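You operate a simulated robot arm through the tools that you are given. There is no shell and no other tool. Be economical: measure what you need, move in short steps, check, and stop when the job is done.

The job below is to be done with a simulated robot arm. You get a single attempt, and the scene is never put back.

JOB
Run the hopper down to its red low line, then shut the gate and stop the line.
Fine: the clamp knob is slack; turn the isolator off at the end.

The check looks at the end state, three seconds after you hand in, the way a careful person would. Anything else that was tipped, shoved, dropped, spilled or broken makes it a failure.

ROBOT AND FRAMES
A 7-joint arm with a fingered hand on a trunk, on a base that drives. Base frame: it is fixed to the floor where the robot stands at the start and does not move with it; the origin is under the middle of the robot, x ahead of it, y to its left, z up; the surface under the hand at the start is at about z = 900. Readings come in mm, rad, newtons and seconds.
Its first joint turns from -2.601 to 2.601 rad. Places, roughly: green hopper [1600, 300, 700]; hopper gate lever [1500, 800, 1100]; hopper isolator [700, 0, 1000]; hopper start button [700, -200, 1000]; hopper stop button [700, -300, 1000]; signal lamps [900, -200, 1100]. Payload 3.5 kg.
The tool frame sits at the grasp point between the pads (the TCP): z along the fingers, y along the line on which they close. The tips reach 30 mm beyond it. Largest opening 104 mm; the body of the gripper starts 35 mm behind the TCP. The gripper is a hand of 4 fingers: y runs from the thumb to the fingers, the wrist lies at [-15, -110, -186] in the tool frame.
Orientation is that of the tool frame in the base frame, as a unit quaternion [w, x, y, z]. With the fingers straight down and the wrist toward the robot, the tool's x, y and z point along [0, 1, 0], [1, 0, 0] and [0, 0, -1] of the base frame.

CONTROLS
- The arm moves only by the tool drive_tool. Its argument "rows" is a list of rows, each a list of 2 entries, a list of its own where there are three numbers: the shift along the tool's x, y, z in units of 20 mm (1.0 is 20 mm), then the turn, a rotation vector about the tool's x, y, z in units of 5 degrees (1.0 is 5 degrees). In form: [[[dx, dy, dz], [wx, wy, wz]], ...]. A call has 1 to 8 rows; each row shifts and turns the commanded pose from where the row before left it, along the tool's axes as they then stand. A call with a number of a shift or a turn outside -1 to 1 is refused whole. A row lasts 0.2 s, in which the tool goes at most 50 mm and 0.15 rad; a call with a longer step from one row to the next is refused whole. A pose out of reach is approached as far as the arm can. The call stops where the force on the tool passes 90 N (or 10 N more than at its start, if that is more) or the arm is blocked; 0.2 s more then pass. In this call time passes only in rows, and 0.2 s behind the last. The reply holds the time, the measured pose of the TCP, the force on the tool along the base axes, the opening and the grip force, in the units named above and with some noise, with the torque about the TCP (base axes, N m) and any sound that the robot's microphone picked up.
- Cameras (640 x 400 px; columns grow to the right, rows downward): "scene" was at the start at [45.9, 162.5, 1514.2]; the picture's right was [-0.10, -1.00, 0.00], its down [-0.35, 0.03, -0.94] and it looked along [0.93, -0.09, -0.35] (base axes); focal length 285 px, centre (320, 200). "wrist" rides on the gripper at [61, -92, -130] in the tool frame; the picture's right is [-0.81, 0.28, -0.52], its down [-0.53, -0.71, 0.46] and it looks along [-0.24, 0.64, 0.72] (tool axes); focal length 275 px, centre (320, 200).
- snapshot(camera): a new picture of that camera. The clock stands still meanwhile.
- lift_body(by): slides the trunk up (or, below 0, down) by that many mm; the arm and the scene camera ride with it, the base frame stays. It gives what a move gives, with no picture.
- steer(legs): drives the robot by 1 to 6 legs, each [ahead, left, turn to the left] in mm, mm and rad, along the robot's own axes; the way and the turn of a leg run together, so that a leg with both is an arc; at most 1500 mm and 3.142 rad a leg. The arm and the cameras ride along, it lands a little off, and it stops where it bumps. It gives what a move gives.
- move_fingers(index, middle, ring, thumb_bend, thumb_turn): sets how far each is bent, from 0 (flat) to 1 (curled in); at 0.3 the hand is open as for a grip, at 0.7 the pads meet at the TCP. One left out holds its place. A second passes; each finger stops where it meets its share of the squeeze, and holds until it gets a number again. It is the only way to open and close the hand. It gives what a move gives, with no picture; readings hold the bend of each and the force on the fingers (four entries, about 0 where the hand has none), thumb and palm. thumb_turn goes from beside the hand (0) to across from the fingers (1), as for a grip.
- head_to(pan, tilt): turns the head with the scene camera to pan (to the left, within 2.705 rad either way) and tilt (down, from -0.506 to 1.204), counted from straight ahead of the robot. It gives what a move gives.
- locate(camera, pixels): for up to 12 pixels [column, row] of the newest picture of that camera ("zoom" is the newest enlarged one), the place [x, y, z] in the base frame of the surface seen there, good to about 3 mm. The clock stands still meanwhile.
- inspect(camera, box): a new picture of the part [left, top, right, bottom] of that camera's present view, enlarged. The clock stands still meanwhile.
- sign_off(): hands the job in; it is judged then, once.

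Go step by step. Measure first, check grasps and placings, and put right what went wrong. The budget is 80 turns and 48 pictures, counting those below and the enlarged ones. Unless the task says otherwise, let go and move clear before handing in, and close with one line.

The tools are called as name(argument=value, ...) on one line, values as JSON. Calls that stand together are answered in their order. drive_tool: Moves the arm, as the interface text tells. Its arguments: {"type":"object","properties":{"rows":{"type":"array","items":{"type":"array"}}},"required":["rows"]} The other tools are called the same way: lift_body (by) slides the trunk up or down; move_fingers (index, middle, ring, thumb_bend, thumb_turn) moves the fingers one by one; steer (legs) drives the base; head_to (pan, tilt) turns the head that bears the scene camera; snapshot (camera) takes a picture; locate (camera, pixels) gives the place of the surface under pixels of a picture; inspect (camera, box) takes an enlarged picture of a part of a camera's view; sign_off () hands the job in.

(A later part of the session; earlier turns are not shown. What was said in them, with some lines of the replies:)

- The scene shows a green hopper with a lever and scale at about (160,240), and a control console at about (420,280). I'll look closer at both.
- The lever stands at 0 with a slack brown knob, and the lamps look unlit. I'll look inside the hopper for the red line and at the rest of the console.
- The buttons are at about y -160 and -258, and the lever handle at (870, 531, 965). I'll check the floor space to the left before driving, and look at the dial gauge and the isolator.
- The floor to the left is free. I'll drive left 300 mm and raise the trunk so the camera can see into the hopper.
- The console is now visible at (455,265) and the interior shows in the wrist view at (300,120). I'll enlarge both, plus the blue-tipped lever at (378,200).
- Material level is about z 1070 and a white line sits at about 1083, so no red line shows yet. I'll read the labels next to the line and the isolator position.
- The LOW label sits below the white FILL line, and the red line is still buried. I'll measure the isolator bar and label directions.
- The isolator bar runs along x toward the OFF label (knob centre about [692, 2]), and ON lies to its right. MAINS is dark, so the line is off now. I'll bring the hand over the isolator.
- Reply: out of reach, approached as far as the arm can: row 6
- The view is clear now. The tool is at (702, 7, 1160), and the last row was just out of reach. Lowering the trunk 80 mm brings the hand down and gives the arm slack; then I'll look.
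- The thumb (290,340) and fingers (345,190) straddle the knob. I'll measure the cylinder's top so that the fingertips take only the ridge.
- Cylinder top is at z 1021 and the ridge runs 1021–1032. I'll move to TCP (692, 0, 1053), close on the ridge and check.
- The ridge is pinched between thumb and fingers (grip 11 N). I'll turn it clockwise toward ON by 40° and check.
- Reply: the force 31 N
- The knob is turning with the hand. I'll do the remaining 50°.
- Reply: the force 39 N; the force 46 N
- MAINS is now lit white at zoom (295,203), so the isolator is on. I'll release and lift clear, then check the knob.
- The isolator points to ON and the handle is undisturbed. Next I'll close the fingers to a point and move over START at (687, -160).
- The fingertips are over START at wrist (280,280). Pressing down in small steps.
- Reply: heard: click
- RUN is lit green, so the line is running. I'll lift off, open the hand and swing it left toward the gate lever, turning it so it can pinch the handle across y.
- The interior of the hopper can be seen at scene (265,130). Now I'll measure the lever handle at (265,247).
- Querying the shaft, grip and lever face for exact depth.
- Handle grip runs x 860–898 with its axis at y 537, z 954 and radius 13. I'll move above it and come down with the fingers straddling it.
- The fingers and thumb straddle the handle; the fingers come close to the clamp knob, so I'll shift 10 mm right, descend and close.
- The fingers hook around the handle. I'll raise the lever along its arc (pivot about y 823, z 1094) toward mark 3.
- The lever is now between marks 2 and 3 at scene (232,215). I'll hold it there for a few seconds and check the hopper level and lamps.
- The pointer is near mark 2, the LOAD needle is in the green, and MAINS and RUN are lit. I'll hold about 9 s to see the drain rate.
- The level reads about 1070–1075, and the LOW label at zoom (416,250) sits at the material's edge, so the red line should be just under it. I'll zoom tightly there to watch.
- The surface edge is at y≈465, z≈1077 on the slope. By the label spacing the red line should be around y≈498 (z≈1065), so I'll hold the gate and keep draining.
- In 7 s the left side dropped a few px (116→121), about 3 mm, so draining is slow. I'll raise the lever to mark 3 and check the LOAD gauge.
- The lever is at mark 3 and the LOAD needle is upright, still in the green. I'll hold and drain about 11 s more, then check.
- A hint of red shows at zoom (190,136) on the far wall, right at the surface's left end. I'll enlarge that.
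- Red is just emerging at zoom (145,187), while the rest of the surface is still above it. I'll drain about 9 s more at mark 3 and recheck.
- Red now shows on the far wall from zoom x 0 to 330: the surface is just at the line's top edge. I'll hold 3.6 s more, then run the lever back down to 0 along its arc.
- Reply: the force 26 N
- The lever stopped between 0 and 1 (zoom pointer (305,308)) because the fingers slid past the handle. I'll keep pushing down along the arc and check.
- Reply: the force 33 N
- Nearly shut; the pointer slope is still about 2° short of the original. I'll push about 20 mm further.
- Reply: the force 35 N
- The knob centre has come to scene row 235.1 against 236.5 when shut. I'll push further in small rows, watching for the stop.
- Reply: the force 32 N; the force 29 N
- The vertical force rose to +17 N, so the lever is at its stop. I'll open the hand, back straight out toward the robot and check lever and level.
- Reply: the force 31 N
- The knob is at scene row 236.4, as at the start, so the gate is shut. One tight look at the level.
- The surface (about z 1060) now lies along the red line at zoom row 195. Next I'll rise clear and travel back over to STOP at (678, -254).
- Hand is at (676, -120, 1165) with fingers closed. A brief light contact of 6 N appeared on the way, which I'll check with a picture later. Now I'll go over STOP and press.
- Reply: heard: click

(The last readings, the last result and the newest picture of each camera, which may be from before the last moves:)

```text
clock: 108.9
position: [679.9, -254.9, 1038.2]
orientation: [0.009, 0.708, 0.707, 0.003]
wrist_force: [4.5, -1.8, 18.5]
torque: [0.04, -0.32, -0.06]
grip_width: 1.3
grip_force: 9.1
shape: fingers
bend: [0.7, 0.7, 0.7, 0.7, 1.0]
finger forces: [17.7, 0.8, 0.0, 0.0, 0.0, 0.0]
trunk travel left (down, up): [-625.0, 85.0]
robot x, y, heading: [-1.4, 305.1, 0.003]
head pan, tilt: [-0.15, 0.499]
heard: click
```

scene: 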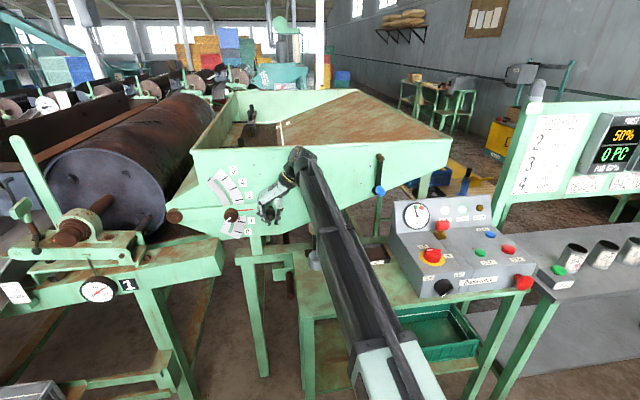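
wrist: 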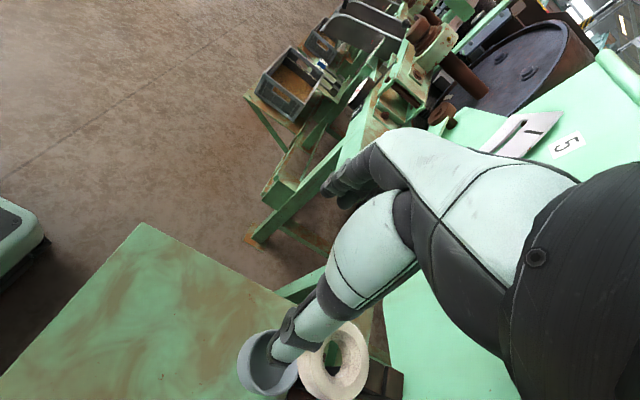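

A click was heard, so STOP is pressed. I'll lift, go back to the isolator, grip its ridge (now along y) and turn it counter-clockwise to OFF.

drive_tool(rows=[[[0, 0, -1], [0, 0, 0]], [[0, 0, -1], [0, 0, 0]], [[0, 0, -1], [0, 0, 0]], [[0, 0, -1], [0, 0, 0]], [[0, 0, -1], [0, 0, 0]], [[1, 0.05, 0], [0, 0, 0]], [[1, 0.05, 0], [0, 0, 0]], [[1, 0.05, 0], [0, 0, 0]]])

drive_tool(rows=[[[1, 0.05, 0], [0, 0, 0]], [[1, 0.05, 0], [0, 0, 0]], [[1, 0.05, 0], [0, 0, 0]], [[1, 0.05, 0], [0, 0, 0]], [[1, 0.05, 0], [0, 0, 0]], [[1, 0.05, 0], [0, 0, 0]], [[1, 0.05, 0], [0, 0, 0]], [[1, 0.05, 0], [0, 0, 0]]])

drive_tool(rows=[[[1, 0.05, 0], [0, 0, 0]], [[0.8, 0, 0], [0, 0, 0.3]]])

move_fingers(index=0.3, middle=0.3, ring=0.3, thumb_bend=0.3)

snapshot(camera="scene")

```text
clock: 110.7
position: [684.2, -194.9, 1136.8]
orientation: [0.006, 0.707, 0.707, 0.002]
wrist_force: [-0.4, -0.4, 0.3]
torque: [0.03, 0.01, 0.03]
grip_width: 0.8
grip_force: 0.1
shape: fingers
bend: [0.7, 0.7, 0.7, 0.7, 1.0]
finger forces: [0.0, 0.0, 0.0, 0.1, 0.0, 0.1]
trunk travel left (down, up): [-625.0, 85.0]
robot x, y, heading: [0.1, 304.7, 0.002]
head pan, tilt: [-0.15, 0.499]
```

```text
clock: 112.5
position: [689.6, -34.9, 1136.6]
orientation: [0.005, 0.707, 0.707, 0.002]
wrist_force: [0.3, 0.2, 0.9]
torque: [-0.04, 0.02, -0.03]
grip_width: 1.2
grip_force: 0.1
shape: fingers
bend: [0.7, 0.7, 0.7, 0.7, 1.0]
finger forces: [0.0, 0.0, 0.1, 0.0, 0.0, 0.0]
trunk travel left (down, up): [-625.0, 85.0]
robot x, y, heading: [0.7, 305.4, -0.0]
head pan, tilt: [-0.15, 0.499]
```

```text
clock: 113.1
position: [689.7, 1.4, 1135.0]
orientation: [0.007, 0.716, 0.698, 0.002]
wrist_force: [0.4, -0.1, 0.0]
torque: [-0.01, 0.0, -0.01]
grip_width: 1.1
grip_force: 0.0
shape: fingers
bend: [0.7, 0.7, 0.7, 0.7, 1.0]
finger forces: [0.1, 0.0, 0.0, 0.1, 0.0, 0.0]
trunk travel left (down, up): [-625.0, 85.0]
robot x, y, heading: [-1.0, 303.9, -0.004]
head pan, tilt: [-0.15, 0.499]
```

```text
clock: 114.1
position: [690.4, 1.1, 1135.7]
orientation: [0.006, 0.716, 0.698, 0.002]
wrist_force: [-0.2, -0.3, 0.4]
torque: [0.0, 0.01, 0.01]
grip_width: 103.0
grip_force: 0.2
shape: fingers
bend: [0.3, 0.3, 0.3, 0.3, 0.96]
finger forces: [0.0, 0.1, 0.0, 0.0, 0.0, 0.0]
trunk travel left (down, up): [-625.0, 85.0]
robot x, y, heading: [4.8, 303.9, 0.006]
head pan, tilt: [-0.15, 0.499]
```

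```text
2 pictures are left
```

scene: 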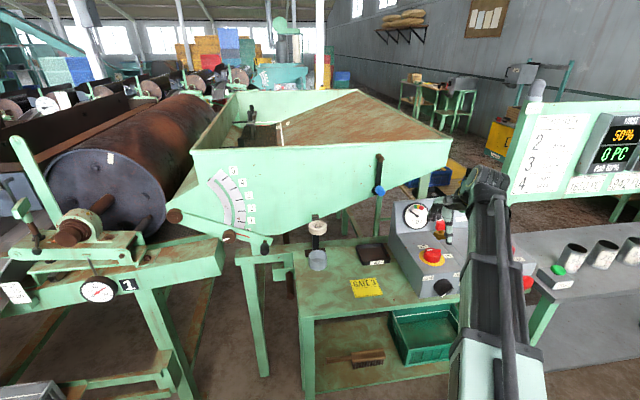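

The tape roll (317,228), can (317,260) and blue lever (379,190) are where they were, and the LOAD needle has dropped. I'll descend on the isolator ridge and grip.

drive_tool(rows=[[[0, 0.1, 1], [0, 0, 0]], [[0, 0, 1], [0, 0, 0]], [[0, 0, 1], [0, 0, 0]], [[0, 0, 1], [0, 0, 0]], [[0, 0, 0.12], [0, 0, 0]]])

move_fingers(index=0.7, middle=0.7, ring=0.7, thumb_bend=0.7)

```text
clock: 115.3
position: [693.7, 1.1, 1052.1]
orientation: [0.007, 0.717, 0.698, 0.002]
wrist_force: [0.1, 0.4, -1.0]
torque: [0.0, -0.01, 0.01]
grip_width: 102.9
grip_force: 0.0
shape: fingers
bend: [0.3, 0.3, 0.3, 0.3, 0.96]
finger forces: [0.0, 0.0, 0.0, 0.1, 0.1, 0.1]
trunk travel left (down, up): [-625.0, 85.0]
robot x, y, heading: [-1.3, 302.9, 0.004]
head pan, tilt: [-0.15, 0.499]
```

```text
clock: 116.3
position: [695.5, 0.1, 1053.7]
orientation: [0.008, 0.716, 0.698, 0.003]
wrist_force: [19.3, -1.7, 23.3]
torque: [-0.27, -1.22, 0.15]
grip_width: 28.5
grip_force: 23.3
shape: fingers
bend: [0.57, 0.56, 0.67, 0.63, 1.0]
finger forces: [10.6, 27.5, 3.3, 0.0, 6.4, 0.0]
trunk travel left (down, up): [-625.0, 85.0]
robot x, y, heading: [-0.7, 303.6, -0.001]
head pan, tilt: [-0.15, 0.499]
```

Gripped, with contact forces similar to before. Turning counter-clockwise.

drive_tool(rows=[[[0, 0, 0], [0, 0, -1]], [[0, 0, 0], [0, 0, -1]], [[0, 0, 0], [0, 0, -1]], [[0, 0, 0], [0, 0, -1]], [[0, 0, 0], [0, 0, -1]], [[0, 0, 0], [0, 0, -1]], [[0, 0, 0], [0, 0, -1]], [[0, 0, 0], [0, 0, -1]]])

drive_tool(rows=[[[0, 0, 0], [0, 0, -1]], [[0, 0, 0], [0, 0, -1]], [[0, 0, 0], [0, 0, -1]], [[0, 0, 0], [0, 0, -1]], [[0, 0, 0], [0, 0, -1]], [[0, 0, 0], [0, 0, -1]], [[0, 0, 0], [0, 0, -1]], [[0, 0, 0], [0, 0, -1]]])

drive_tool(rows=[[[0, 0, 0], [0, 0, -1]], [[0, 0, 0], [0, 0, -1]], [[0, 0, 0], [0, 0, -0.8]]])

```text
clock: 118.1
position: [693.5, 1.3, 1053.4]
orientation: [0.009, 0.434, 0.901, 0.0]
wrist_force: [22.3, -4.3, 36.5]
torque: [0.07, -1.44, -0.07]
grip_width: 28.6
grip_force: 29.0
shape: fingers
bend: [0.58, 0.56, 0.67, 0.62, 1.0]
finger forces: [15.9, 29.2, 2.9, 0.0, 9.5, 0.0]
trunk travel left (down, up): [-625.0, 85.0]
robot x, y, heading: [0.8, 304.8, 0.0]
head pan, tilt: [-0.15, 0.499]
```

```text
clock: 119.9
position: [693.3, 2.3, 1053.4]
orientation: [0.007, 0.097, 0.995, -0.001]
wrist_force: [16.3, 6.1, 28.8]
torque: [0.74, -0.85, 0.0]
grip_width: 28.6
grip_force: 26.9
shape: fingers
bend: [0.61, 0.58, 0.69, 0.6, 1.0]
finger forces: [15.8, 26.2, 1.1, 0.1, 11.1, 0.0]
trunk travel left (down, up): [-625.0, 85.0]
robot x, y, heading: [1.1, 303.1, -0.004]
head pan, tilt: [-0.15, 0.499]
```

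```text
clock: 120.7
position: [692.6, 2.8, 1053.0]
orientation: [0.008, -0.022, 1.0, -0.004]
wrist_force: [16.7, 6.7, 31.2]
torque: [0.56, -0.67, -0.28]
grip_width: 28.3
grip_force: 25.5
shape: fingers
bend: [0.61, 0.59, 0.7, 0.6, 1.0]
finger forces: [13.9, 24.8, 0.0, 0.1, 12.5, 0.0]
trunk travel left (down, up): [-625.0, 85.0]
robot x, y, heading: [0.8, 305.7, 0.0]
head pan, tilt: [-0.15, 0.499]
```

Turned about 93°. I'll release, lift clear, and check knob and lamps.

move_fingers(index=0.3, middle=0.3, ring=0.3, thumb_bend=0.3)

drive_tool(rows=[[[0, 0, -1], [0, 0, 0.3]], [[0, 0, -1], [0, 0, 0]], [[0, 0, -1], [0, 0, 0]], [[0, 0, -1], [0, 0, 0]], [[0, 0, -1], [0, 0, 0]], [[0, 0, -1], [0, 0, 0]], [[0, 0, -1], [0, 0, 0]], [[0, 0, -1], [0, 0, 0]]])

inspect(camera="scene", box=[390, 180, 500, 285])

```text
clock: 121.7
position: [694.2, 1.1, 1051.3]
orientation: [0.006, -0.021, 1.0, -0.004]
wrist_force: [0.1, -0.2, 0.0]
torque: [-0.03, -0.01, -0.01]
grip_width: 103.1
grip_force: 0.1
shape: fingers
bend: [0.3, 0.3, 0.3, 0.3, 0.96]
finger forces: [0.0, 0.1, 0.0, 0.0, 0.1, 0.0]
trunk travel left (down, up): [-625.0, 85.0]
robot x, y, heading: [2.1, 304.9, -0.002]
head pan, tilt: [-0.15, 0.499]
```

```text
clock: 123.5
position: [737.2, 48.5, 1124.0]
orientation: [0.011, -0.004, 1.0, -0.006]
wrist_force: [-0.3, -0.7, 0.0]
torque: [-0.03, 0.0, 0.02]
grip_width: 102.8
grip_force: 0.1
shape: fingers
bend: [0.3, 0.3, 0.3, 0.3, 0.96]
finger forces: [0.0, 0.0, 0.1, 0.0, 0.0, 0.0]
out of reach, approached as far as the arm can: row 2, 3, 4, 5, 6, 7, 8
trunk travel left (down, up): [-625.0, 85.0]
robot x, y, heading: [-0.2, 302.7, -0.004]
head pan, tilt: [-0.15, 0.499]
```

```text
3.81 times, centred on (445, 232) of scene
```

zoom: 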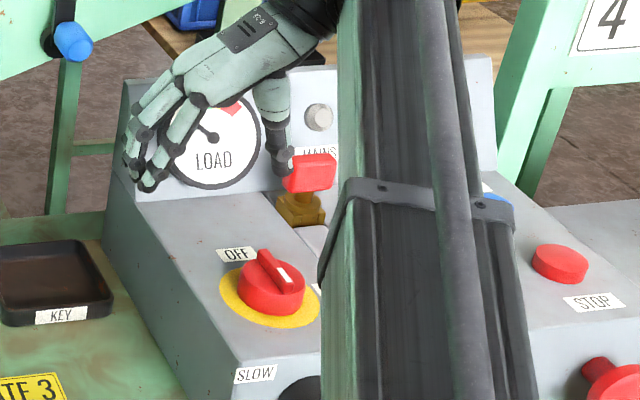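

Isolator points to OFF, MAINS is dark, and nothing is disturbed. I'll lift the hand straight clear with the trunk.

lift_body(by=80)

snapshot(camera="scene")

```text
clock: 124.6
position: [740.2, 48.1, 1202.5]
orientation: [0.013, -0.004, 1.0, -0.006]
wrist_force: [-0.8, -0.1, -0.5]
torque: [0.01, -0.01, 0.0]
grip_width: 103.3
grip_force: 0.1
shape: fingers
bend: [0.3, 0.3, 0.3, 0.3, 0.96]
finger forces: [0.0, 0.0, 0.0, 0.0, 0.1, 0.0]
trunk travel left (down, up): [-705.0, 5.0]
robot x, y, heading: [-0.4, 302.5, -0.002]
head pan, tilt: [-0.15, 0.499]
```

```text
0 pictures are left
```

scene: 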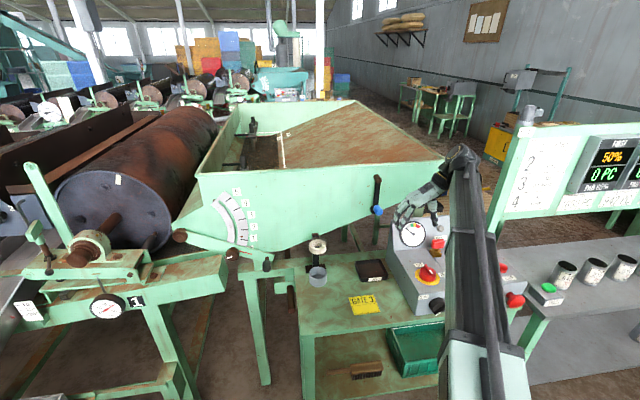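

The last picture shows the gate lever at 0 (265,263), the isolator at OFF (428,273), and the hand clear. Handing in.

sign_off()

```text
The job is handed in.
```

The hopper is down to its red low line, the gate is shut, the line is stopped and the isolator is off. The hand brushed something lightly (about 6 N) on the way back, but I saw nothing out of place in the later pictures.
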